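You operate a simulated robot arm through the tools that you are given. There is no shell and no other tool.

The job below is to be done with a simulated robot arm. You get a single attempt, and the scene is never put back.

## Task
Free the mid reel and draw its hose end right down.
Fine: lock pin out and left out; brake to DRAG to pull, back to HOLD after.

It is judged by the outcome, as a careful person would: the job done as asked, and still so three seconds after it is handed in. It fails if anything else is knocked over, pushed out of place, dropped, spilled or broken.

## Robot
A 7-joint arm with a two-finger parallel gripper, fixed in place. Base frame: the origin is at the foot of the arm, x ahead of it, y to its left, z up. Lengths are in mm, angles in rad, forces in N, time in s.
With the tool pointing down near the work surface it reaches from about 240 to 680 mm from the base axis. Its first joint turns from -1.152 to 1.152 rad. Payload 2.4 kg.
The tool frame sits at the grasp point between the pads (the TCP): z along the fingers, y along the line on which they close. The tips reach 30 mm beyond it. The gripper opens to 94 mm. The fingers are 28 mm wide and 10 mm thick; the gripper's body (50 by 96 mm) begins 55 mm behind the TCP.
Orientation is that of the tool frame in the base frame, as a unit quaternion [x, y, z, w]. With the fingers straight down and closing along the base's y, the tool's x points along the base's -x, its y along +y and its z along -z.

## Interface
- The arm moves only by the tool move_arm. Its argument "motion" is a list of rows, each a list of 7 numbers: the shift along the tool's x, y, z in mm, then the turn, a rotation vector about the tool's x, y, z in rad, then the gripper command, from -1 (fully open) to 1 (shut), values between in proportion. In form: [[x, y, z, rx, ry, rz, grip], ...]. A call has 1 to 20 rows; each row is the pose to reach, as a shift and turn from the pose commanded when the call began, along the tool's axes at that moment. A row lasts 0.2 s, in which the tool goes at most 50 mm and 0.15 rad; a call with a longer step from one row to the next is refused whole, and so is a gripper value outside its range. Where a pose cannot be reached the arm comes as near as it can. A force on the tool above 70 N (or 10 N above the force at the start of the call, whichever is more), or a blocked arm, ends the call early, and 0.2 s more pass. Each finger travels about 153 mm/s and halts on what it meets, pressing with about 25 N; the grip force reading is that of the motor and also rises with nothing between the fingers. The clock runs only during rows and for 0.2 s after the last one: add rows that repeat a pose to give the fingers time. It gives the time, the measured TCP pose, the force on the tool (base axes), the opening and the grip force at its end, in the units of the frame above (readings bear some noise), with the torque about the TCP (base axes, N m) and any sound that the robot's microphone picked up.
- Cameras (640 x 400 px; columns grow to the right, rows downward): "scene" is fixed at [47.1, 480.8, 1452.9]; the picture's right is [-0.66, -0.75, 0.00], its down [-0.37, 0.33, -0.87] and it looks along [0.65, -0.57, -0.50] (base axes); focal length 288 px, centre (320, 200). "wrist" rides on the gripper at [76, 14, -102] in the tool frame; the picture's right is [-0.18, 0.98, 0.00], its down [-0.75, -0.14, -0.64] and it looks along [-0.63, -0.12, 0.77] (tool axes); focal length 243 px, centre (320, 200). There is no depth. A picture from a camera that has moved, and an enlarged one, comes with that camera's place and axes in the base frame and with its lens.
- camera(camera): a new picture of that camera. It takes no simulated time.
- close_up(camera, box): a new picture of the part [left, top, right, bottom] of that camera's present view, enlarged. It takes no simulated time.
- finish_job(): hands the job in; it is judged then, once.

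Nothing tells you positions but the pictures and the camera data. Unless the task says otherwise, let go and move clear before handing in.

The tools are called after "Call:" as name(argument=value, ...) on one line, values as JSON. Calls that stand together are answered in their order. move_arm: Moves the arm, as the interface text tells. Its arguments: {"type":"object","properties":{"motion":{"type":"array","items":{"type":"array","items":{"type":"number"}}}},"required":["motion"]} The other tools are called the same way: camera (camera) takes a picture; close_up (camera, box) takes an enlarged picture of a part of a camera's view; finish_job () hands the job in.

At the start:

```text
time: 0.0
tcp_pos: [328.2, 23.8, 1309.6]
orientation: [0.0, 1.0, -0.001, 0.0]
force: [0.5, 0.7, -0.2]
ft_torque: [0.02, 0.02, -0.02]
finger_gap: 93.7
gripper_force: 0.1
```

scene: 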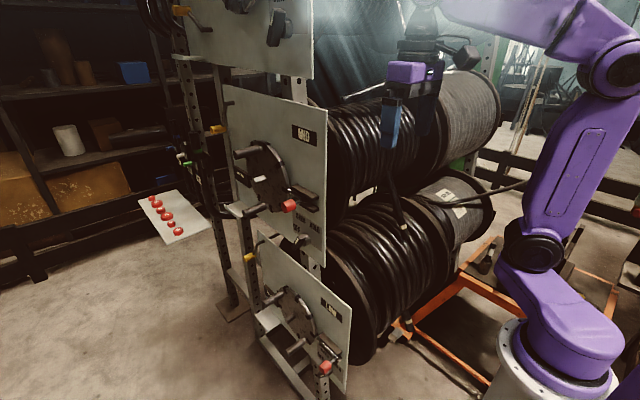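
wrist: 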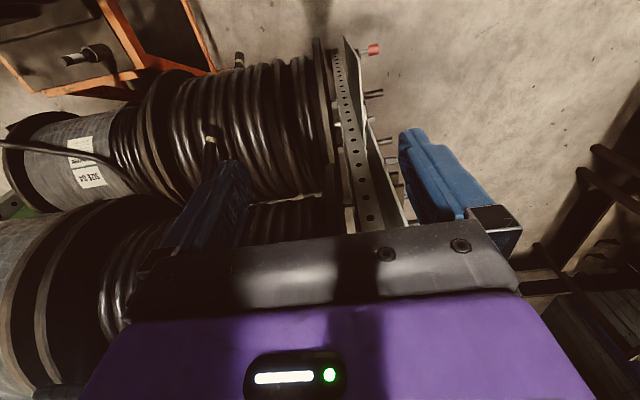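

I see a rack of three reels (top, mid, low) with steel side plates carrying brake levers and red-tipped pins. I'll enlarge the views to read the mid reel's panel before moving.

Call:
close_up(camera="scene", box=[210, 80, 350, 260])

Call:
close_up(camera="scene", box=[230, 220, 370, 400])

Call:
close_up(camera="scene", box=[320, 60, 540, 260])

Call:
close_up(camera="scene", box=[130, 0, 330, 120])

Call:
close_up(camera="wrist", box=[100, 20, 440, 240])

```text
2.22 times, centred on (280, 170) of scene
camera zoom: at [47.1, 480.8, 1452.9], right [-0.66, -0.75, 0.0], down [-0.37, 0.33, -0.87], along [0.65, -0.57, -0.5], focal length 640 px, centre (409, 267)
```

zoom: 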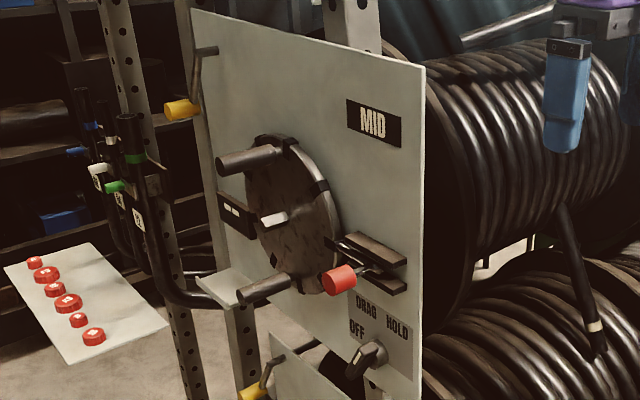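

```text
2.22 times, centred on (300, 310) of scene
camera zoom: at [47.1, 480.8, 1452.9], right [-0.66, -0.75, 0.0], down [-0.37, 0.33, -0.87], along [0.65, -0.57, -0.5], focal length 640 px, centre (364, -44)
```

zoom: 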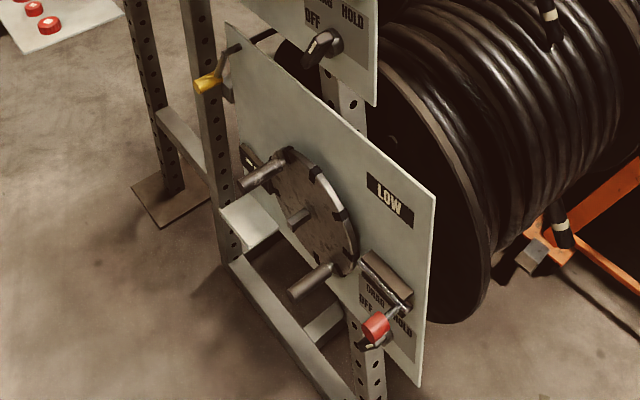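

```text
2.00 times, centred on (430, 160) of scene
camera zoom: at [47.1, 480.8, 1452.9], right [-0.66, -0.75, 0.0], down [-0.37, 0.33, -0.87], along [0.65, -0.57, -0.5], focal length 576 px, centre (100, 280)
```

zoom: 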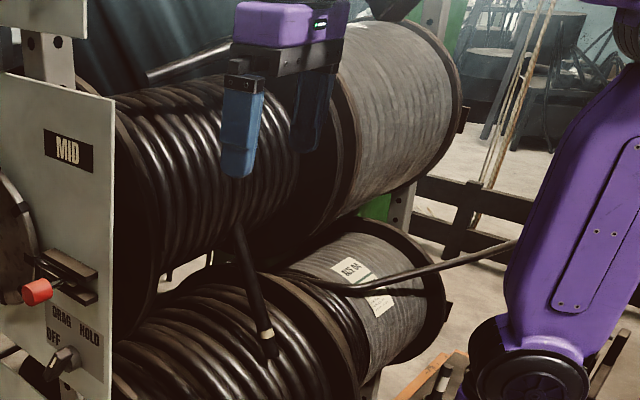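

```text
3.20 times, centred on (230, 60) of scene
camera zoom: at [47.1, 480.8, 1452.9], right [-0.66, -0.75, 0.0], down [-0.37, 0.33, -0.87], along [0.65, -0.57, -0.5], focal length 922 px, centre (608, 648)
```

zoom: 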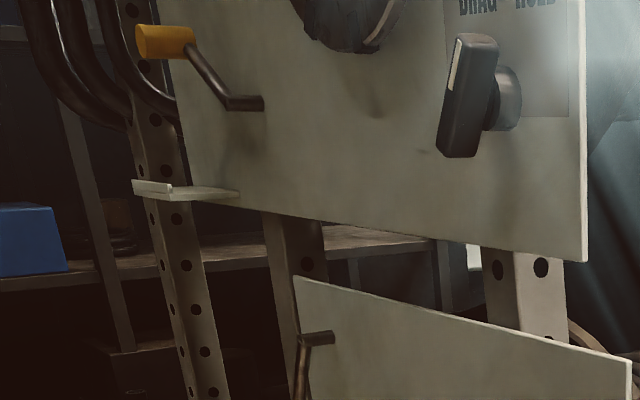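

```text
1.82 times, centred on (270, 130) of wrist
camera zoom: at [252.1, 38.6, 1411.1], right [0.18, 0.98, 0.0], down [0.75, -0.14, 0.64], along [0.63, -0.12, -0.77], focal length 441 px, centre (411, 327)
```

zoom: 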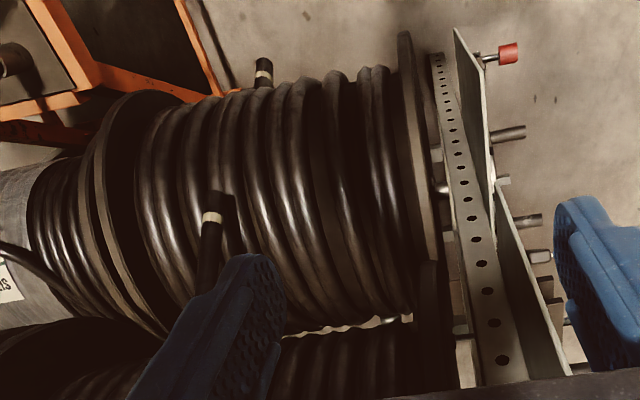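

The mid panel (plate facing +y) has a red-knobbed pin, a brake knob beneath it marked OFF/DRAG/HOLD, and a hose end hanging on the -y side. I'll zoom in further on each before planning.

Call:
close_up(camera="scene", box=[270, 175, 330, 245])

Call:
close_up(camera="scene", box=[225, 130, 305, 225])

Call:
close_up(camera="scene", box=[380, 150, 430, 250])

Call:
close_up(camera="scene", box=[305, 280, 355, 390])

Call:
close_up(camera="scene", box=[160, 110, 240, 220])

Call:
close_up(camera="wrist", box=[320, 20, 440, 240])

```text
5.71 times, centred on (300, 210) of scene
camera zoom: at [47.1, 480.8, 1452.9], right [-0.66, -0.75, 0.0], down [-0.37, 0.33, -0.87], along [0.65, -0.57, -0.5], focal length 1646 px, centre (434, 143)
```

zoom: 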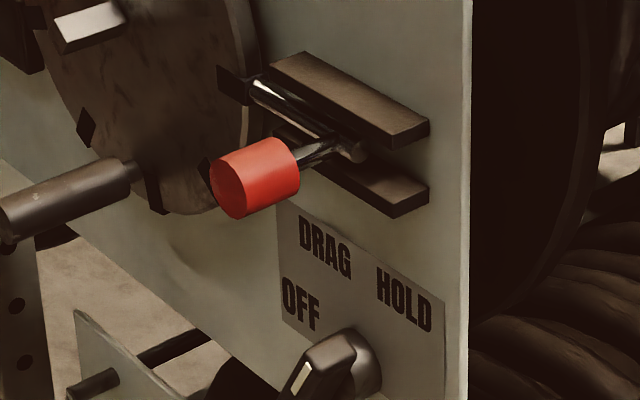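

```text
4.21 times, centred on (265, 178) of scene
camera zoom: at [47.1, 480.8, 1452.9], right [-0.66, -0.75, 0.0], down [-0.37, 0.33, -0.87], along [0.65, -0.57, -0.5], focal length 1213 px, centre (552, 295)
```

zoom: 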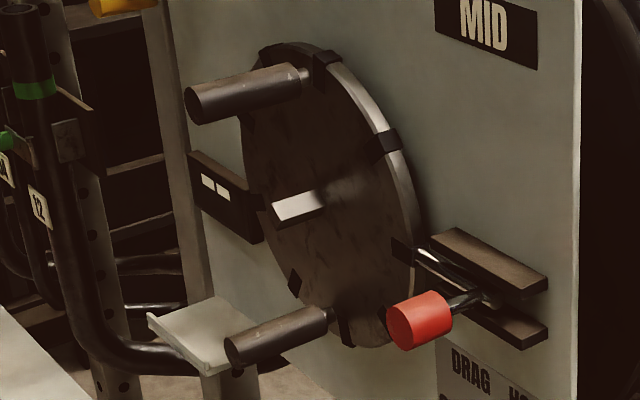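

```text
4.00 times, centred on (405, 200) of scene
camera zoom: at [47.1, 480.8, 1452.9], right [-0.66, -0.75, 0.0], down [-0.37, 0.33, -0.87], along [0.65, -0.57, -0.5], focal length 1152 px, centre (-20, 200)
```

zoom: 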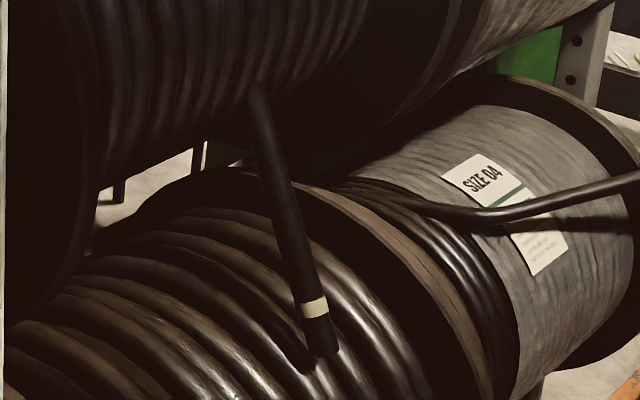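

```text
3.64 times, centred on (330, 335) of scene
camera zoom: at [47.1, 480.8, 1452.9], right [-0.66, -0.75, 0.0], down [-0.37, 0.33, -0.87], along [0.65, -0.57, -0.5], focal length 1048 px, centre (284, -291)
```

zoom: 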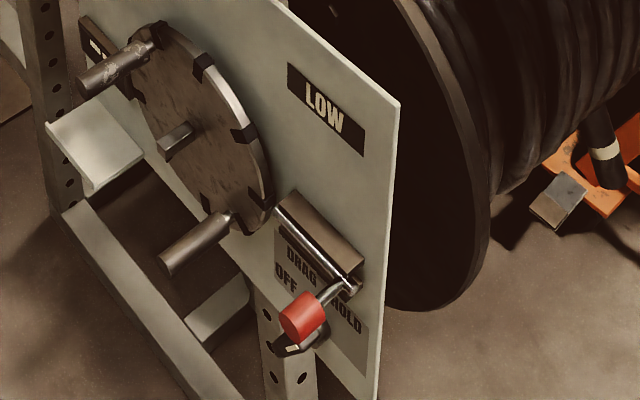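

```text
3.64 times, centred on (200, 165) of scene
camera zoom: at [47.1, 480.8, 1452.9], right [-0.66, -0.75, 0.0], down [-0.37, 0.33, -0.87], along [0.65, -0.57, -0.5], focal length 1048 px, centre (756, 327)
```

zoom: 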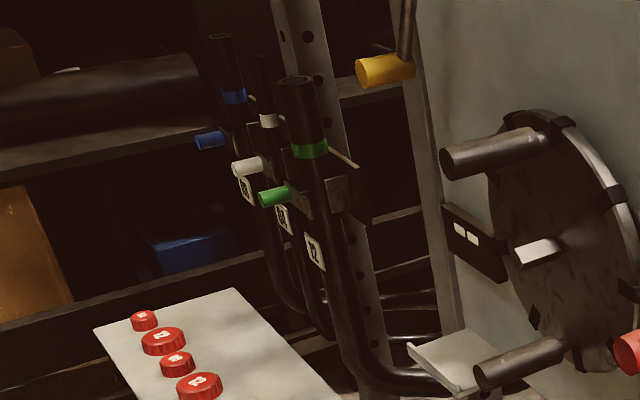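

```text
1.82 times, centred on (380, 130) of wrist
camera zoom: at [252.1, 38.6, 1411.1], right [0.18, 0.98, 0.0], down [0.75, -0.14, 0.64], along [0.63, -0.12, -0.77], focal length 441 px, centre (211, 327)
```

zoom: 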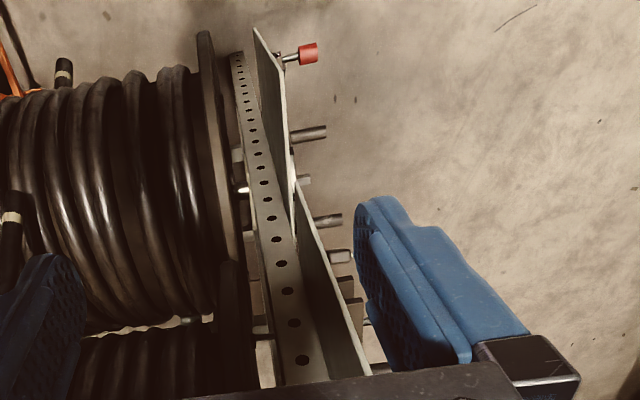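

The mid lock pin is a barrel bolt sliding along x in rails (red knob about (528,155,1104)), the brake knob is near (540,115,977), and the hose end hangs near (466,-270,870). I'll move the arm out to the +y side, away from the plates, and turn the wrist to see the panel head-on.

Call:
move_arm(motion=[[0, 40, 0, 0, 0, 0, -1], [0, 80, 0, 0, 0, 0, -1], [0, 120, 0, 0, 0, 0, -1], [0, 160, 0, 0, 0, 0, -1], [0, 200, 0, 0, 0, 0, -1], [0, 226, 0, 0, 0, 0, -1]])

```text
time: 1.4
tcp_pos: [326.6, 250.6, 1309.7]
orientation: [0.001, 1.0, -0.001, 0.0]
force: [0.2, 0.6, -0.2]
ft_torque: [0.03, -0.03, 0.02]
finger_gap: 93.9
gripper_force: 0.1
```

The arm moved out to y≈250 freely. Next I turn the tool to point along +x with the fingers closing vertically and the camera on the far side from the plate.

Call:
move_arm(motion=[[-3, 0, 14, -0.0806, -0.0806, 0.0806, -1], [-7, 0, 28, -0.1612, -0.1612, 0.1612, -1], [-10, 0, 42, -0.2418, -0.2418, 0.2418, -1], [-14, 0, 56, -0.3224, -0.3224, 0.3224, -1], [-17, 0, 70, -0.403, -0.403, 0.403, -1], [-21, 0, 84, -0.4836, -0.4836, 0.4836, -1], [-25, 0, 98, -0.5642, -0.5642, 0.5642, -1], [-28, 0, 112, -0.6448, -0.6448, 0.6448, -1], [-32, 0, 126, -0.7254, -0.7254, 0.7254, -1], [-35, 0, 140, -0.806, -0.806, 0.806, -1], [-39, 0, 154, -0.8866, -0.8866, 0.8866, -1], [-42, 0, 168, -0.9672, -0.9672, 0.9672, -1], [-46, 0, 182, -1.0478, -1.0478, 1.0478, -1], [-49, 0, 196, -1.1284, -1.1284, 1.1284, -1], [-53, 0, 210, -1.2092, -1.2092, 1.2092, -1]])

Call:
camera(camera="wrist")

Call:
camera(camera="scene")

```text
time: 4.6
tcp_pos: [330.1, 165.9, 1290.6]
orientation: [0.471, 0.596, 0.461, 0.459]
force: [-0.5, -0.7, 0.0]
ft_torque: [0.02, -0.01, 0.02]
finger_gap: 94.0
gripper_force: 0.0
out of reach, approached as far as the arm can: row 10, 11, 12, 13, 14, 15
```

```text
taken
camera wrist: at [222.6, 230.8, 1311.2], right [0.16, -0.05, 0.99], down [-0.55, -0.84, 0.04], along [0.82, -0.55, -0.16], focal length 243 px, centre (320, 200)
```

wrist: 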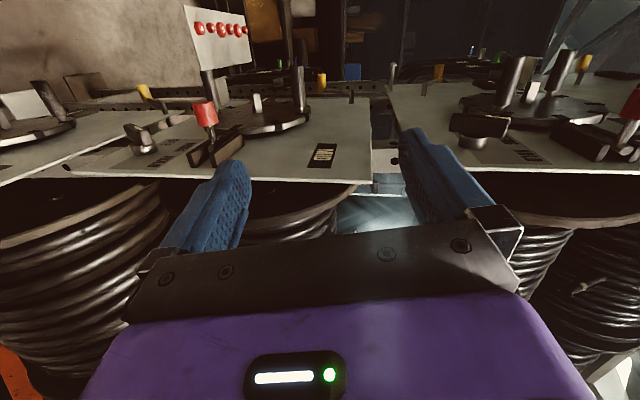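

```text
taken
```

scene: 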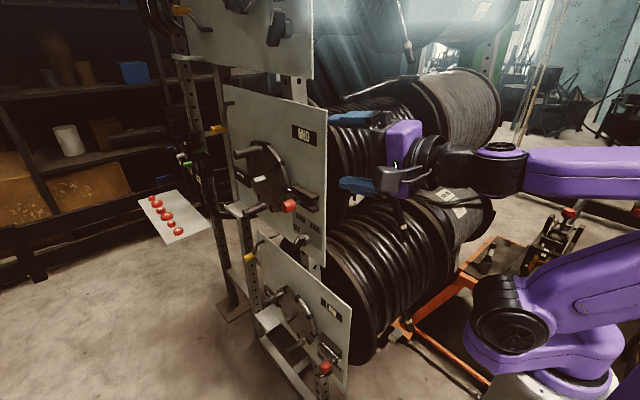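

The mid panel is now visible from the side: red bolt knob, brake knob to its left (below), and the label. I'll enlarge it to read the brake's position and the bolt's track.

Call:
close_up(camera="wrist", box=[60, 60, 260, 200])

Call:
close_up(camera="wrist", box=[180, 50, 380, 190])

Call:
close_up(camera="wrist", box=[400, 30, 640, 180])

Call:
close_up(camera="scene", box=[380, 0, 520, 100])

```text
2.86 times, centred on (160, 130) of wrist
camera zoom: at [222.6, 230.8, 1311.2], right [0.16, -0.05, 0.99], down [-0.55, -0.84, 0.04], along [0.82, -0.55, -0.16], focal length 693 px, centre (777, 400)
```

zoom: 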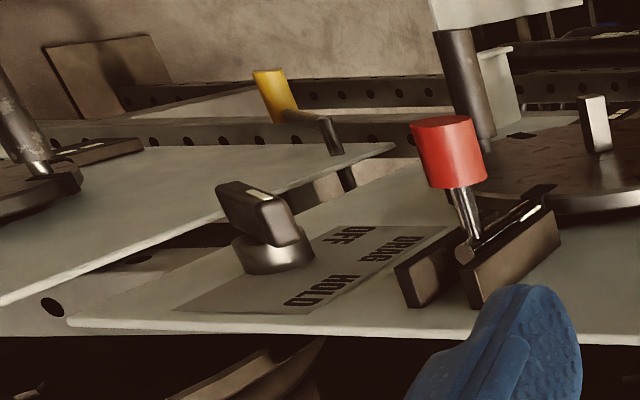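

```text
2.86 times, centred on (280, 120) of wrist
camera zoom: at [222.6, 230.8, 1311.2], right [0.16, -0.05, 0.99], down [-0.55, -0.84, 0.04], along [0.82, -0.55, -0.16], focal length 693 px, centre (434, 429)
```

zoom: 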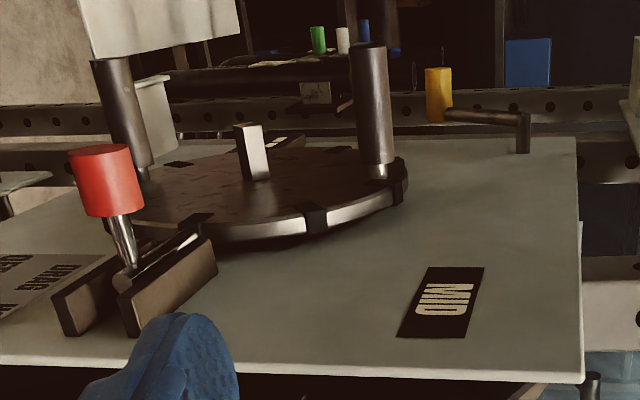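

```text
2.67 times, centred on (520, 105) of wrist
camera zoom: at [222.6, 230.8, 1311.2], right [0.16, -0.05, 0.99], down [-0.55, -0.84, 0.04], along [0.82, -0.55, -0.16], focal length 647 px, centre (-213, 453)
```

zoom: 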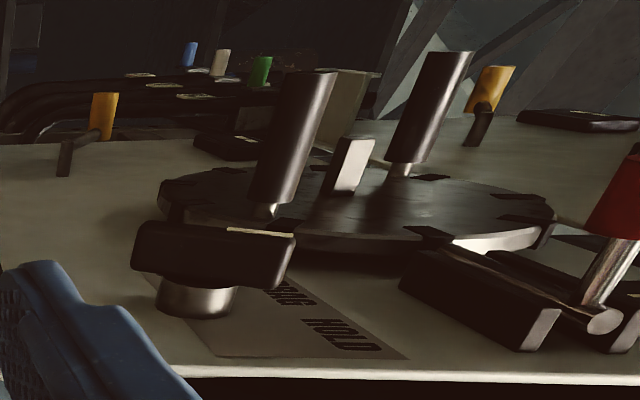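

```text
4.00 times, centred on (450, 50) of scene
camera zoom: at [47.1, 480.8, 1452.9], right [-0.66, -0.75, 0.0], down [-0.37, 0.33, -0.87], along [0.65, -0.57, -0.5], focal length 1152 px, centre (-200, 800)
```

zoom: 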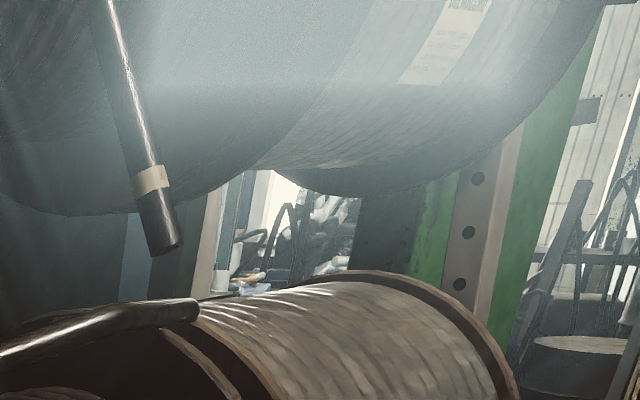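

I want to determine which way the brake pointer faces, so I'll zoom on it in both cameras.

Call:
close_up(camera="scene", box=[275, 215, 320, 243])

Call:
close_up(camera="wrist", box=[110, 110, 200, 170])

Call:
close_up(camera="scene", box=[240, 0, 310, 50])

Call:
close_up(camera="wrist", box=[180, 90, 260, 170])

```text
14.22 times, centred on (298, 229) of scene
camera zoom: at [47.1, 480.8, 1452.9], right [-0.66, -0.75, 0.0], down [-0.37, 0.33, -0.87], along [0.65, -0.57, -0.5], focal length 4098 px, centre (640, -212)
```

zoom: 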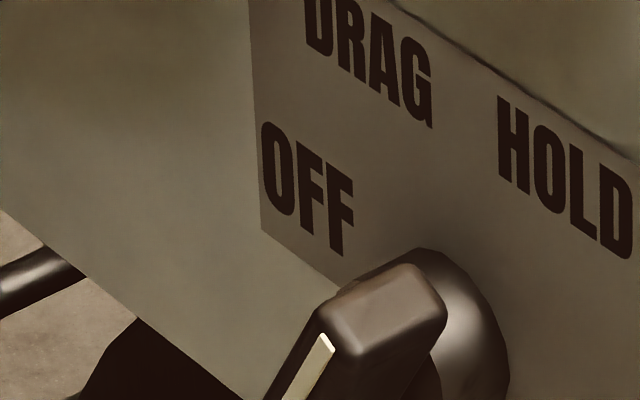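

```text
6.67 times, centred on (155, 140) of wrist
camera zoom: at [222.6, 230.8, 1311.2], right [0.16, -0.05, 0.99], down [-0.55, -0.84, 0.04], along [0.82, -0.55, -0.16], focal length 1618 px, centre (1420, 600)
```

zoom: 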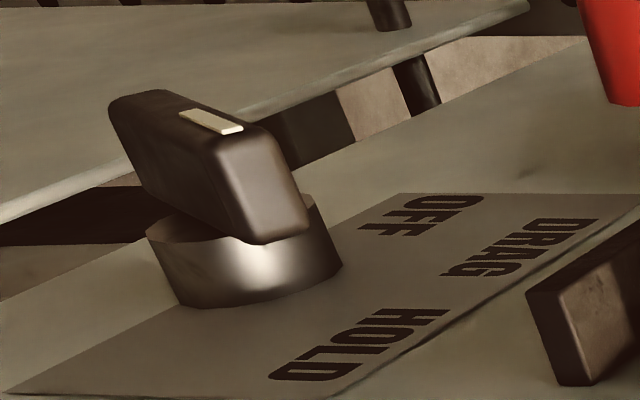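

```text
8.00 times, centred on (275, 25) of scene
camera zoom: at [47.1, 480.8, 1452.9], right [-0.66, -0.75, 0.0], down [-0.37, 0.33, -0.87], along [0.65, -0.57, -0.5], focal length 2305 px, centre (680, 1600)
```

zoom: 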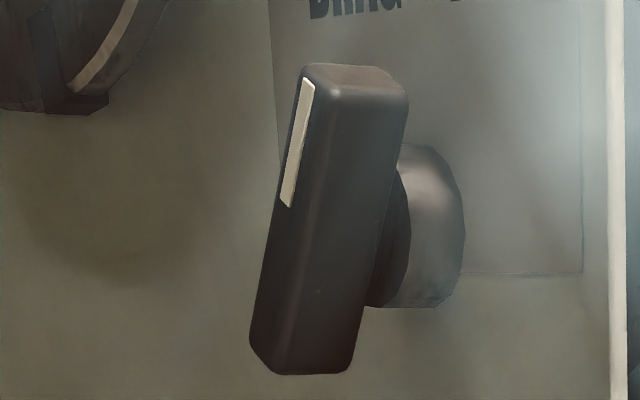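

```text
5.00 times, centred on (220, 130) of wrist
camera zoom: at [222.6, 230.8, 1311.2], right [0.16, -0.05, 0.99], down [-0.55, -0.84, 0.04], along [0.82, -0.55, -0.16], focal length 1213 px, centre (820, 550)
```

zoom: 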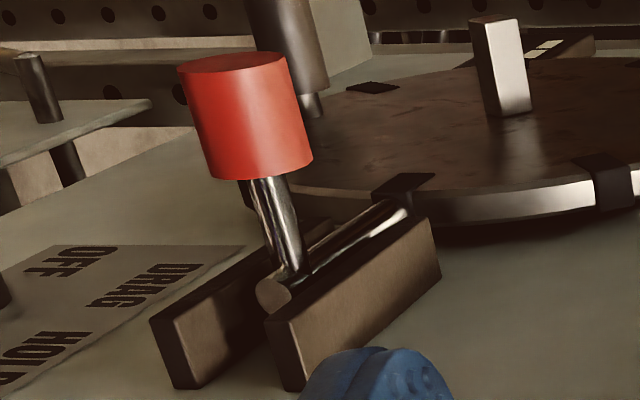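

The brake pointer is on HOLD (about 30° toward -x from vertical); DRAG is about 60° further toward +x. The bolt knob centre triangulates to about (515,161,1111). I'll make a small forward move to see how the arm behaves from this reach-limited pose.

Call:
move_arm(motion=[[-2.7, 2.7, 19.6, 0, 0, 0, -1], [-5.4, 5.5, 39.2, 0, 0, 0, -1]])

```text
time: 5.2
tcp_pos: [356.4, 151.7, 1294.3]
orientation: [0.47, 0.598, 0.461, 0.457]
force: [0.7, -0.2, 0.7]
ft_torque: [-0.02, -0.01, 0.04]
finger_gap: 94.0
gripper_force: 0.1
out of reach, approached as far as the arm can: row 1, 2
```

Call:
move_arm(motion=[[0, 0, 30, 0, 0, 0, -1], [0, 0, 60, 0, 0, 0, -1], [0, 0, 90, 0, 0, 0, -1]])

Call:
camera(camera="scene")

```text
time: 6.0
tcp_pos: [362.4, 143.0, 1294.2]
orientation: [0.471, 0.596, 0.461, 0.459]
force: [-0.5, 0.2, -0.6]
ft_torque: [-0.01, -0.02, 0.01]
finger_gap: 93.8
gripper_force: 0.0
out of reach, approached as far as the arm can: row 1, 2, 3
```

```text
taken
```

scene: 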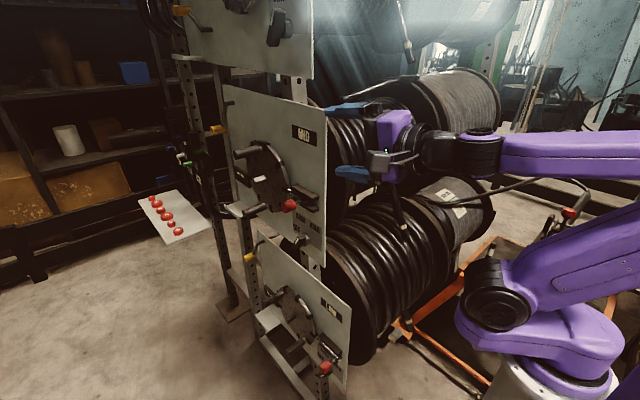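

The wrist is against a joint limit in this attitude, so I'll unwind to tool-down and instead point the tool at the plate (-y), which suits both the bolt knob and the brake knob.

Call:
move_arm(motion=[[2, 0, -5, 0.0765, 0.0761, -0.0781, -1], [4, 0, -10, 0.153, 0.1523, -0.1563, -1], [8, 0, -15, 0.2295, 0.2284, -0.2344, -1], [12, 0, -20, 0.306, 0.3046, -0.3126, -1], [16, 0, -25, 0.3825, 0.3807, -0.3907, -1], [20, 0, -25, 0.459, 0.4569, -0.4689, -1], [30, 0, -25, 0.5355, 0.533, -0.547, -1], [40, 0, -25, 0.612, 0.6091, -0.6251, -1], [50, 0, -25, 0.6885, 0.6853, -0.7033, -1], [60, 0, -25, 0.765, 0.7614, -0.7814, -1], [70, 0, -25, 0.8415, 0.8376, -0.8596, -1], [80, 0, -25, 0.918, 0.9137, -0.9377, -1], [90, 0, -25, 0.9945, 0.9899, -1.0159, -1], [100, 0, -25, 1.071, 1.066, -1.094, -1]])

```text
time: 9.0
tcp_pos: [322.5, 236.7, 1290.0]
orientation: [-0.002, 1.0, 0.0, -0.001]
force: [-0.3, 0.3, -0.2]
ft_torque: [-0.04, 0.02, 0.0]
finger_gap: 93.8
gripper_force: 0.0
```

Back to tool-down cleanly. Now I tilt the tool to point along -y toward the plate, keeping well out at y≈320.

Call:
move_arm(motion=[[-7, 8, 10, 0.1428, 0, 0, -1], [-14, 16, 22, 0.2856, 0, 0, -1], [-21, 24, 36, 0.4284, 0, 0, -1], [-28, 32, 50, 0.5712, 0, 0, -1], [-35, 40, 64, 0.714, 0, 0, -1], [-42, 48, 78, 0.8568, 0, 0, -1], [-49, 56, 92, 0.9996, 0, 0, -1], [-56, 64, 106, 1.1424, 0, 0, -1], [-63, 72, 120, 1.2852, 0, 0, -1], [-70, 80, 135, 1.428, 0, 0, -1], [-78, 84, 150, 1.5708, 0, 0, -1]])

Call:
camera(camera="wrist")

Call:
camera(camera="scene")

```text
time: 11.4
tcp_pos: [316.3, 206.3, 1133.4]
orientation: [0.001, 0.73, -0.683, 0.0]
force: [0.0, -1.3, -0.1]
ft_torque: [-0.01, -0.02, 0.0]
finger_gap: 93.9
gripper_force: 0.0
out of reach, approached as far as the arm can: row 7, 8, 9, 10, 11
```

```text
taken
camera wrist: at [241.3, 310.3, 1125.0], right [0.18, 0.06, -0.98], down [0.75, 0.63, 0.18], along [0.63, -0.77, 0.07], focal length 243 px, centre (320, 200)
```

wrist: 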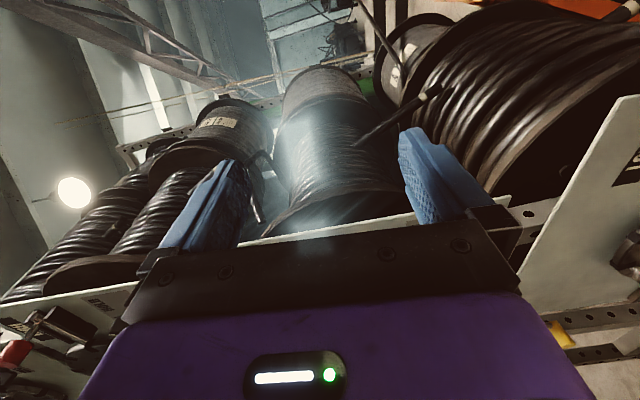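

```text
taken
```

scene: 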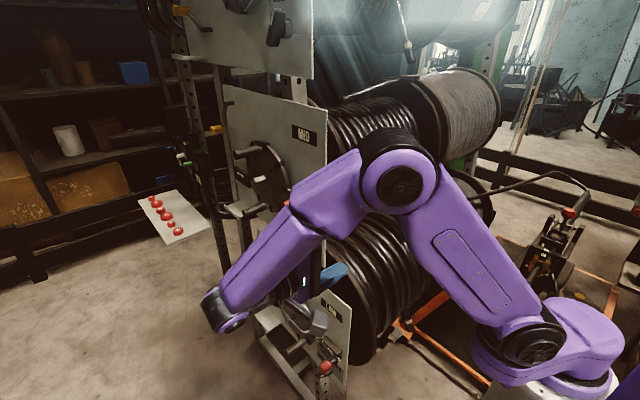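

The tool now points at the plate (-y) but y is limited by joint 1 here; moving further along +x should relax that. I'll move toward x≈420 and look again.

Call:
move_arm(motion=[[-20, 5, -4, 0.013, 0, 0, -1], [-40, 10, -8, 0.026, 0, 0, -1], [-60, 14, -12, 0.039, 0, 0, -1], [-80, 19, -18, 0.052, 0, 0, -1], [-104, 23, -22, 0.066, 0, 0, -1]])

Call:
camera(camera="wrist")

Call:
camera(camera="scene")

```text
time: 12.6
tcp_pos: [364.9, 202.2, 1117.3]
orientation: [-0.002, 0.712, -0.703, 0.0]
force: [0.0, 0.0, 0.5]
ft_torque: [-0.04, 0.03, 0.01]
finger_gap: 93.6
gripper_force: 0.1
out of reach, approached as far as the arm can: row 2, 3, 4, 5
```

```text
taken
camera wrist: at [289.2, 305.8, 1103.8], right [0.18, 0.01, -0.98], down [0.75, 0.64, 0.15], along [0.63, -0.77, 0.11], focal length 243 px, centre (320, 200)
```

wrist: 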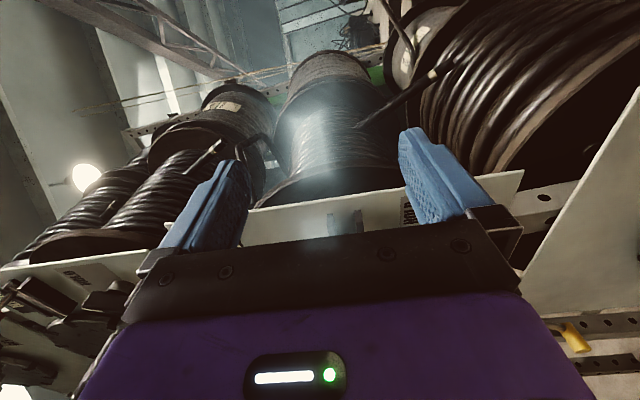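

```text
taken
```

scene: 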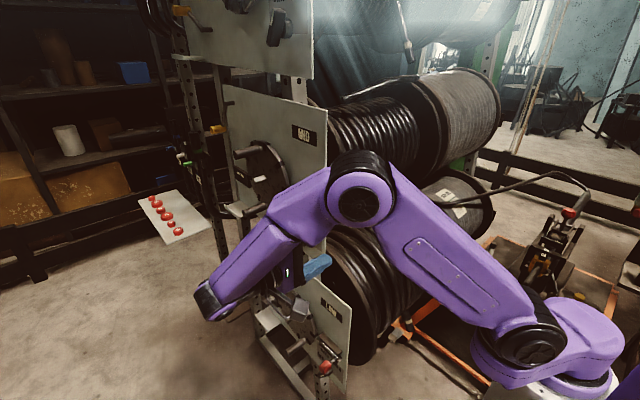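

Call:
move_arm(motion=[[-30, 0, -5, 0, 0, 0, -1], [-60, 0, -10, 0, 0, 0, -1], [-90, 0, -15, 0, 0, 0, -1]])

Call:
camera(camera="scene")

```text
time: 13.4
tcp_pos: [398.3, 191.8, 1118.5]
orientation: [-0.001, 0.707, -0.707, -0.001]
force: [-0.6, 0.1, -0.4]
ft_torque: [-0.01, -0.02, 0.03]
finger_gap: 93.9
gripper_force: 0.1
out of reach, approached as far as the arm can: row 1, 2, 3
```

```text
taken
```

scene: 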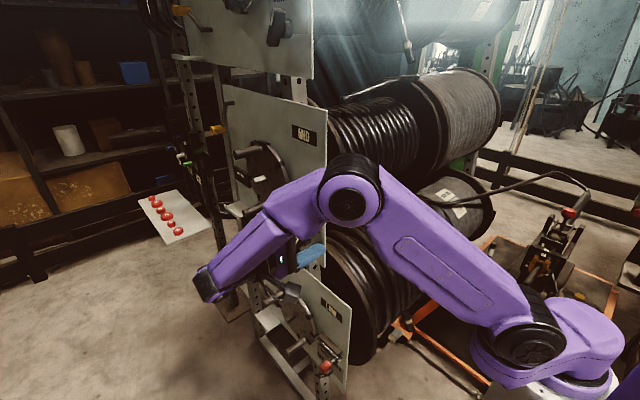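

The hand was folding too far back on the forearm. A 45° downward tilt toward the plate should be comfortable and still reach the bolt knob, so I'll untilt to that first.

Call:
move_arm(motion=[[0, -5, -6, -0.131, 0, 0, -1], [0, -10, -12, -0.262, 0, 0, -1], [0, -16, -19, -0.393, 0, 0, -1], [0, -21, -25, -0.524, 0, 0, -1], [0, -27, -32, -0.655, 0, 0, -1], [0, -32, -38, -0.785, 0, 0, -1]])

```text
time: 14.8
tcp_pos: [397.5, 232.5, 1148.4]
orientation: [-0.001, 0.925, -0.381, 0.0]
force: [0.5, -0.1, -0.2]
ft_torque: [0.01, 0.01, 0.0]
finger_gap: 94.0
gripper_force: 0.1
```

That pose is fully reachable. Now I roll 90° so the fingers close along x, with the camera on the outer side.

Call:
move_arm(motion=[[0, 0, 0, 0, 0, 0.1428, -1], [0, 0, 0, 0, 0, 0.2856, -1], [0, 0, 0, 0, 0, 0.4284, -1], [0, 0, 0, 0, 0, 0.5712, -1], [0, 0, 0, 0, 0, 0.714, -1], [0, 0, 0, 0, 0, 0.8568, -1], [0, 0, 0, 0, 0, 0.9996, -1], [0, 0, 0, 0, 0, 1.1424, -1], [0, 0, 0, 0, 0, 1.2852, -1], [0, 0, 0, 0, 0, 1.428, -1], [0, 0, 0, 0, 0, 1.5708, -1]])

Call:
camera(camera="wrist")

Call:
camera(camera="scene")

```text
time: 17.2
tcp_pos: [395.1, 233.5, 1151.3]
orientation: [0.653, 0.653, -0.272, 0.27]
force: [-0.4, -0.6, -0.3]
ft_torque: [-0.02, 0.03, 0.02]
finger_gap: 94.0
gripper_force: 0.0
```

```text
taken
camera wrist: at [410.7, 359.9, 1167.8], right [0.98, -0.13, 0.13], down [-0.14, -0.08, 0.99], along [-0.12, -0.99, -0.1], focal length 243 px, centre (320, 200)
```

wrist: 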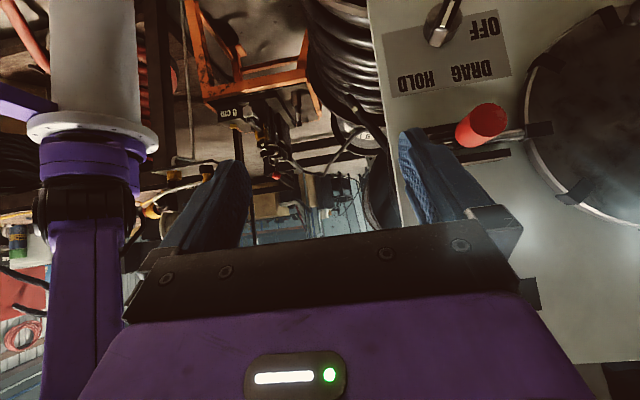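

```text
taken
```

scene: 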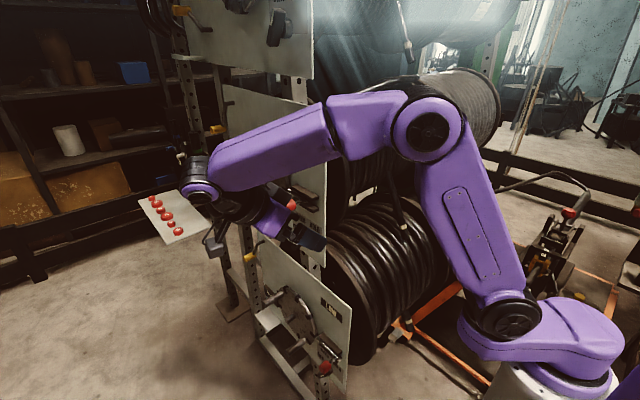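

Now the wrist camera looks straight at the mid panel (upside-down). I'll zoom to refine positions of bolt and brake.

Call:
close_up(camera="wrist", box=[370, 0, 610, 180])

Call:
close_up(camera="wrist", box=[400, 0, 520, 80])

Call:
close_up(camera="wrist", box=[430, 80, 560, 170])

```text
2.22 times, centred on (490, 90) of wrist
camera zoom: at [410.7, 359.9, 1167.8], right [0.98, -0.13, 0.13], down [-0.14, -0.08, 0.99], along [-0.12, -0.99, -0.1], focal length 539 px, centre (-58, 444)
```

zoom: 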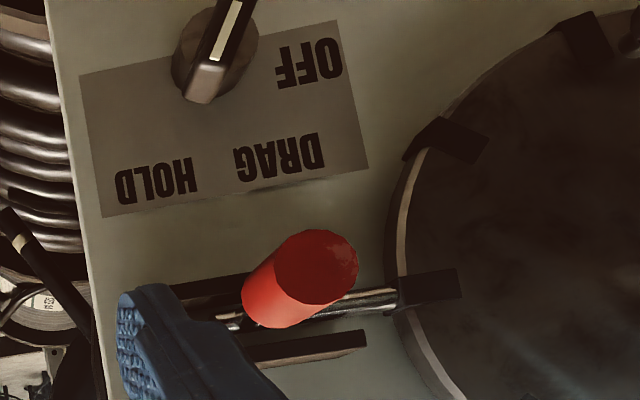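

```text
5.00 times, centred on (460, 40) of wrist
camera zoom: at [410.7, 359.9, 1167.8], right [0.98, -0.13, 0.13], down [-0.14, -0.08, 0.99], along [-0.12, -0.99, -0.1], focal length 1213 px, centre (-380, 1000)
```

zoom: 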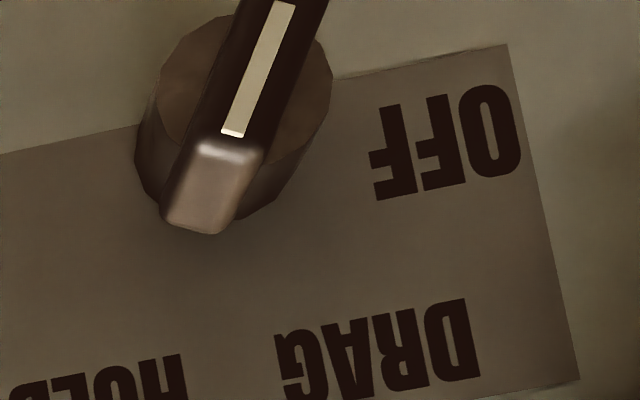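

```text
4.44 times, centred on (495, 125) of wrist
camera zoom: at [410.7, 359.9, 1167.8], right [0.98, -0.13, 0.13], down [-0.14, -0.08, 0.99], along [-0.12, -0.99, -0.1], focal length 1078 px, centre (-458, 533)
```

zoom: 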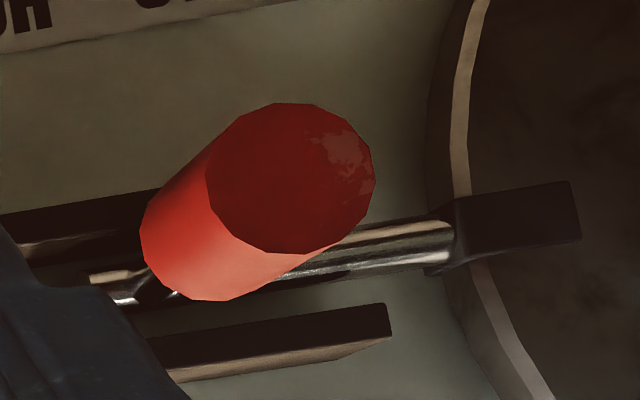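

The bolt knob centre is at about (517,161,1109), its rod's tip engaged in the disc keeper at x≈575–598. I'll move in front of the knob along the 45° approach line with fingers straddling it in x.

Call:
move_arm(motion=[[-5, 30, -2, 0, 0, 0, -1], [-11, 60, -5, 0, 0, 0, -1], [-16, 90, -7, 0, 0, 0, -1], [-21.6, 122, -9.5, 0, 0, 0, -1], [-21.6, 122, -9.5, 0, 0, 0, -1]])

Call:
camera(camera="wrist")

Call:
camera(camera="scene")

```text
time: 18.4
tcp_pos: [517.1, 225.9, 1170.8]
orientation: [0.652, 0.654, -0.272, 0.27]
force: [-0.1, -0.6, -0.2]
ft_torque: [0.02, -0.01, 0.01]
finger_gap: 94.3
gripper_force: 0.0
```

```text
taken
camera wrist: at [531.8, 353.2, 1188.6], right [0.98, -0.13, 0.13], down [-0.14, -0.08, 0.99], along [-0.12, -0.99, -0.1], focal length 243 px, centre (320, 200)
```

wrist: 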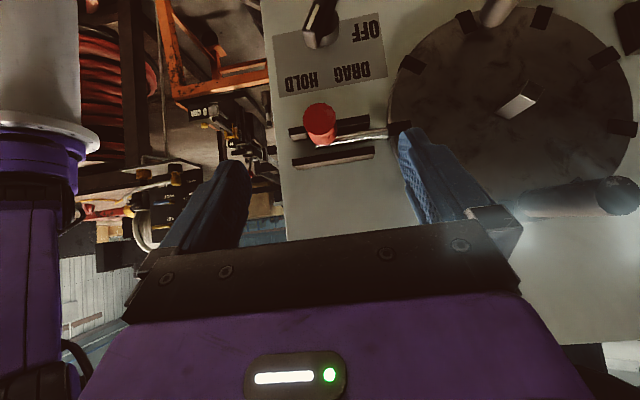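

```text
taken
```

scene: 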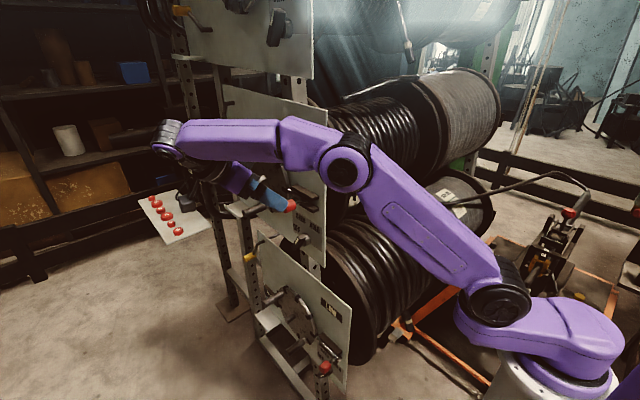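

The knob sits between the fingers in line. Advancing along the tool axis to grasp it.

Call:
move_arm(motion=[[0, 0, 30, 0, 0, 0, -1], [0, 0, 60, 0, 0, 0, -1], [0, 0, 87, 0, 0, 0, -1], [0, 0, 87, 0, 0, 0, -1]])

Call:
camera(camera="wrist")

```text
time: 19.4
tcp_pos: [521.2, 165.8, 1110.2]
orientation: [0.653, 0.655, -0.27, 0.269]
force: [0.0, -0.2, -0.4]
ft_torque: [0.04, -0.04, -0.02]
finger_gap: 93.9
gripper_force: 0.1
```

```text
taken
camera wrist: at [534.9, 292.0, 1128.4], right [0.98, -0.13, 0.13], down [-0.14, -0.08, 0.99], along [-0.12, -0.99, -0.1], focal length 243 px, centre (320, 200)
```

wrist: 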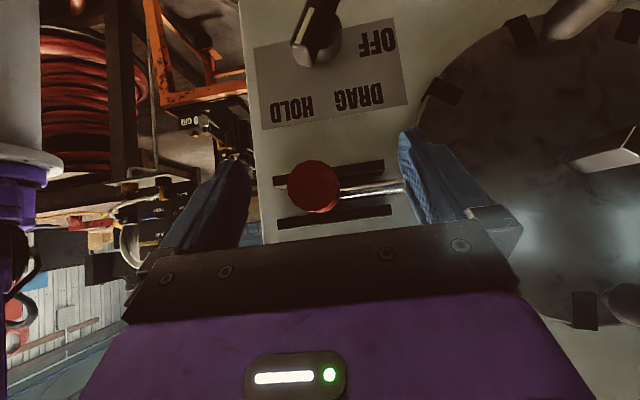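

Knob is centred between the fingers; closing on it.

Call:
move_arm(motion=[[0, -3.5, 0, 0, 0, 0, -0.3], [0, -3.5, 0, 0, 0, 0, 0.4], [0, -3.5, 0, 0, 0, 0, 0.7], [0, -3.5, 0, 0, 0, 0, 0.7]])

Call:
camera(camera="wrist")

```text
time: 20.4
tcp_pos: [516.8, 164.6, 1110.8]
orientation: [0.653, 0.654, -0.271, 0.27]
force: [1.1, -1.4, -0.7]
ft_torque: [0.12, -0.12, -0.02]
finger_gap: 28.1
gripper_force: 44.5
```

```text
taken
camera wrist: at [531.0, 291.4, 1128.6], right [0.98, -0.13, 0.13], down [-0.14, -0.08, 0.99], along [-0.12, -0.99, -0.1], focal length 243 px, centre (320, 200)
```

wrist: 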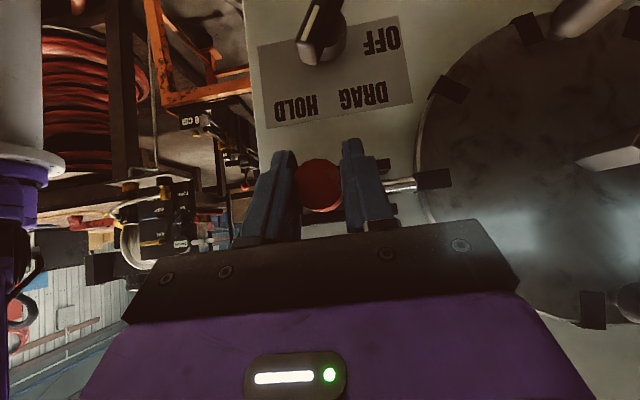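

Gripped at 28 mm. Now sliding the bolt toward -x, gently.

Call:
move_arm(motion=[[0, -6, 0, 0, 0, 0, 0.7], [0, -12, 0, 0, 0, 0, 0.7], [0, -18, 0, 0, 0, 0, 0.7], [0, -24, 0, 0, 0, 0, 0.7], [0, -30, 0, 0, 0, 0, 0.7]])

Call:
camera(camera="wrist")

```text
time: 21.6
tcp_pos: [487.4, 164.7, 1110.6]
orientation: [0.652, 0.655, -0.265, 0.273]
force: [25.6, 16.5, 21.0]
ft_torque: [-0.6, -0.22, 0.0]
finger_gap: 28.1
gripper_force: 45.1
```

```text
taken
camera wrist: at [501.0, 291.3, 1128.9], right [0.98, -0.12, 0.14], down [-0.15, -0.08, 0.99], along [-0.11, -0.99, -0.1], focal length 243 px, centre (320, 200)
```

wrist: 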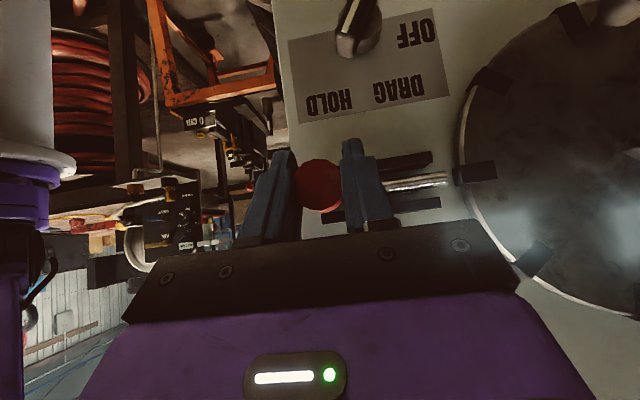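

The tip has just left the keeper; there is about 25 N of resistance (stop, drag or spring). I'll go a few mm further and watch the force.

Call:
move_arm(motion=[[0, -3, 0, 0, 0, 0, 0.7], [0, -6, 0, 0, 0, 0, 0.7]])

Call:
close_up(camera="wrist", box=[270, 120, 510, 250])

```text
time: 22.2
tcp_pos: [486.6, 165.6, 1108.6]
orientation: [0.653, 0.656, -0.259, 0.277]
force: [61.1, 22.0, 13.8]
ft_torque: [-0.37, -0.36, -0.43]
finger_gap: 28.2
gripper_force: 44.7
```

```text
2.67 times, centred on (390, 185) of wrist
camera zoom: at [499.7, 291.1, 1129.5], right [0.98, -0.12, 0.15], down [-0.16, -0.09, 0.98], along [-0.1, -0.99, -0.11], focal length 647 px, centre (133, 240)
```

zoom: 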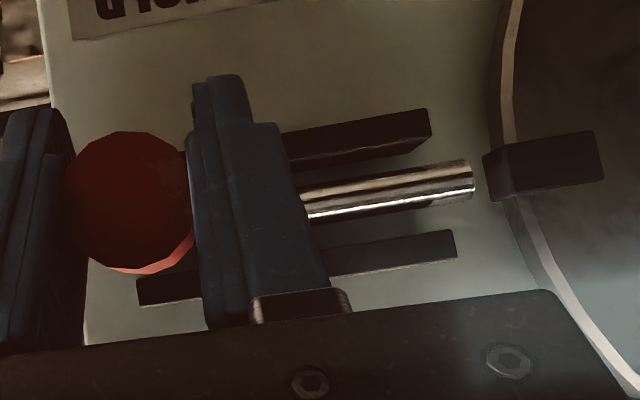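

The bolt hits its end stop with the tip clear of the keeper. I'll relax the pull and open the fingers slightly to see whether it stays out.

Call:
move_arm(motion=[[0, 4, 0, 0, 0, 0, 0.7], [0, 7, 0, 0, 0, 0, 0.7], [0, 7, 0, 0, 0, 0, 0.7]])

```text
time: 23.0
tcp_pos: [486.4, 164.6, 1109.8]
orientation: [0.653, 0.654, -0.269, 0.272]
force: [23.9, 11.8, 22.8]
ft_torque: [1.0, -0.3, -0.14]
finger_gap: 28.3
gripper_force: 44.7
```

Call:
move_arm(motion=[[0, 3, 0, 0, 0, 0, 0.7], [0, 3, 0, 0, 0, 0, 0.25], [0, 3, 0, 0, 0, 0, 0.2], [0, 3, 0, 0, 0, 0, 0.2]])

Call:
close_up(camera="wrist", box=[270, 120, 510, 250])

```text
time: 24.0
tcp_pos: [488.6, 162.6, 1108.1]
orientation: [0.652, 0.654, -0.272, 0.27]
force: [0.9, -0.2, -0.2]
ft_torque: [0.01, -0.02, -0.01]
finger_gap: 37.6
gripper_force: 0.0
```

```text
2.67 times, centred on (390, 185) of wrist
camera zoom: at [503.2, 290.2, 1126.8], right [0.98, -0.13, 0.13], down [-0.14, -0.08, 0.99], along [-0.12, -0.99, -0.1], focal length 647 px, centre (133, 240)
```

zoom: 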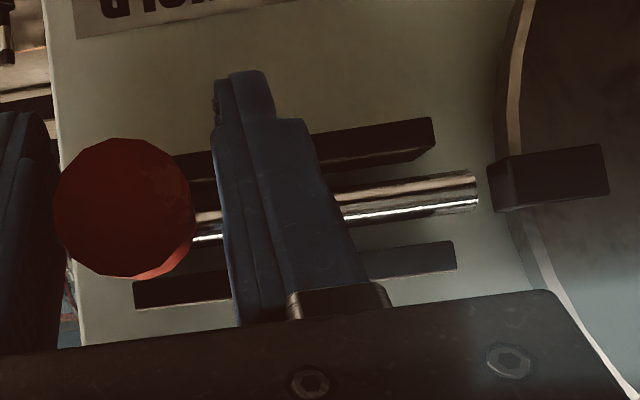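

The bolt stays out at its stop with no spring-back. I'll open fully, back away, and check from a distance.

Call:
move_arm(motion=[[0, 0, 0, 0, 0, 0, -1], [0, 0, 0, 0, 0, 0, -1], [0, 0, -30, 0, 0, 0, -1], [0, 0, -70, 0, 0, 0, -1], [0, 0, -110, 0, 0, 0, -1], [0, 0, -110, 0, 0, 0, -1]])

Call:
close_up(camera="wrist", box=[240, 0, 560, 180])

Call:
close_up(camera="scene", box=[225, 130, 345, 245])

```text
time: 25.4
tcp_pos: [487.6, 240.4, 1186.2]
orientation: [0.653, 0.654, -0.272, 0.269]
force: [0.5, 0.0, 0.3]
ft_torque: [-0.01, -0.02, 0.02]
finger_gap: 94.0
gripper_force: 0.0
```

```text
2.00 times, centred on (400, 90) of wrist
camera zoom: at [502.8, 366.8, 1205.3], right [0.98, -0.13, 0.13], down [-0.14, -0.08, 0.99], along [-0.12, -0.99, -0.1], focal length 485 px, centre (160, 420)
```

zoom: 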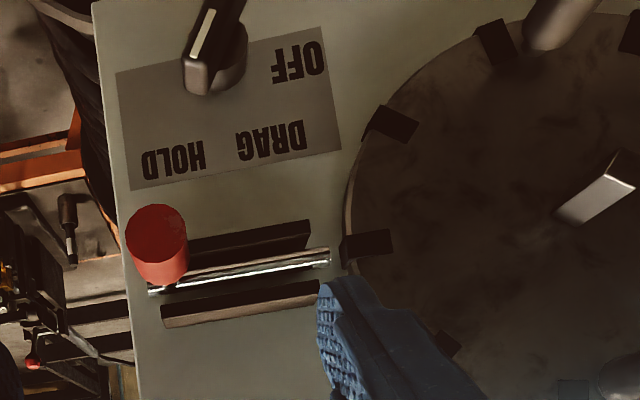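

```text
3.48 times, centred on (285, 188) of scene
camera zoom: at [47.1, 480.8, 1452.9], right [-0.66, -0.75, 0.0], down [-0.37, 0.33, -0.87], along [0.65, -0.57, -0.5], focal length 1002 px, centre (442, 244)
```

zoom: 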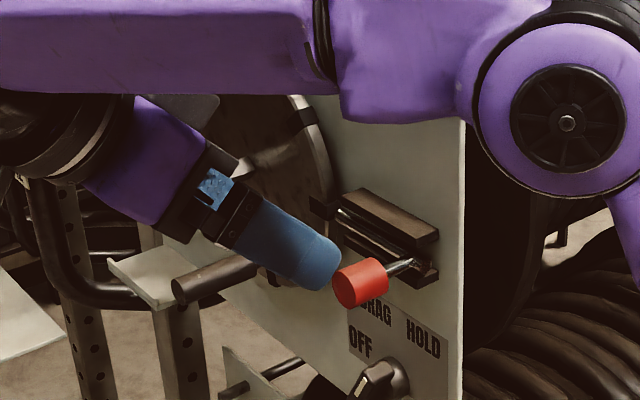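

The bolt is out and clear of its keeper. Next is the brake: pointer tip at about (516,135,1003), pivot about (532,·,974). I'll move to a standoff in front of it with the fingers partly closed.

Call:
move_arm(motion=[[13, 7, 21, 0, 0, 0, -0.5], [26, 14, 42, 0, 0, 0, -0.2], [39, 20, 64, 0, 0, 0, 0.1], [51, 26, 85, 0, 0, 0, 0.15], [62.6, 32.4, 104.2, 0, 0, 0, 0.15], [62.6, 32.4, 104.2, 0, 0, 0, 0.15]])

Call:
camera(camera="wrist")

Call:
camera(camera="scene")

```text
time: 26.8
tcp_pos: [521.1, 211.9, 1069.7]
orientation: [0.653, 0.654, -0.271, 0.27]
force: [-0.3, -0.8, 1.1]
ft_torque: [0.03, 0.01, 0.0]
finger_gap: 39.7
gripper_force: 0.1
```

```text
taken
camera wrist: at [537.0, 338.2, 1087.8], right [0.98, -0.13, 0.13], down [-0.14, -0.08, 0.99], along [-0.12, -0.99, -0.1], focal length 243 px, centre (320, 200)
```

wrist: 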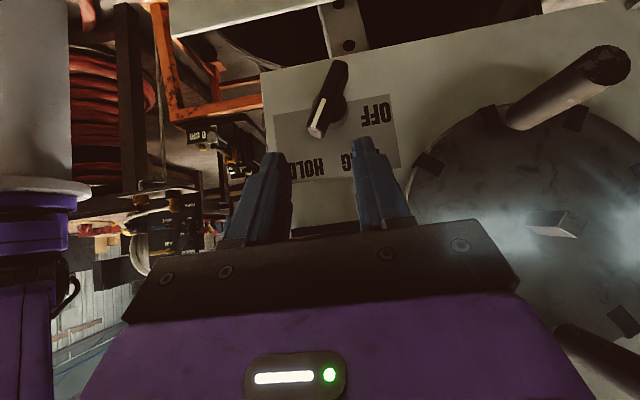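

```text
taken
```

scene: 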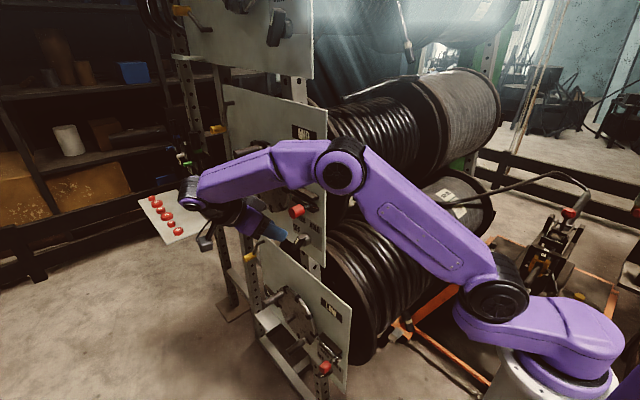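

Call:
close_up(camera="wrist", box=[260, 50, 420, 180])

```text
3.08 times, centred on (340, 115) of wrist
camera zoom: at [537.0, 338.2, 1087.8], right [0.98, -0.13, 0.13], down [-0.14, -0.08, 0.99], along [-0.12, -0.99, -0.1], focal length 746 px, centre (258, 462)
```

zoom: 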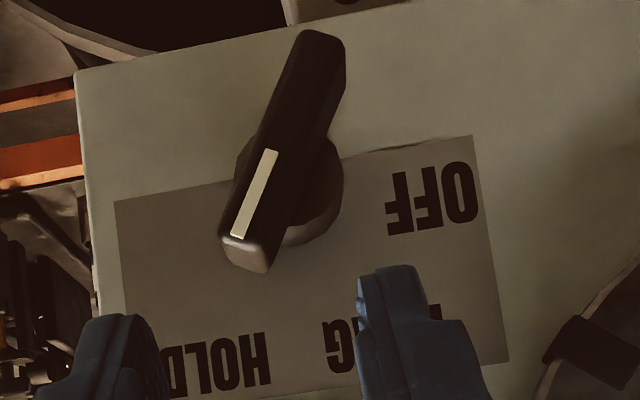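

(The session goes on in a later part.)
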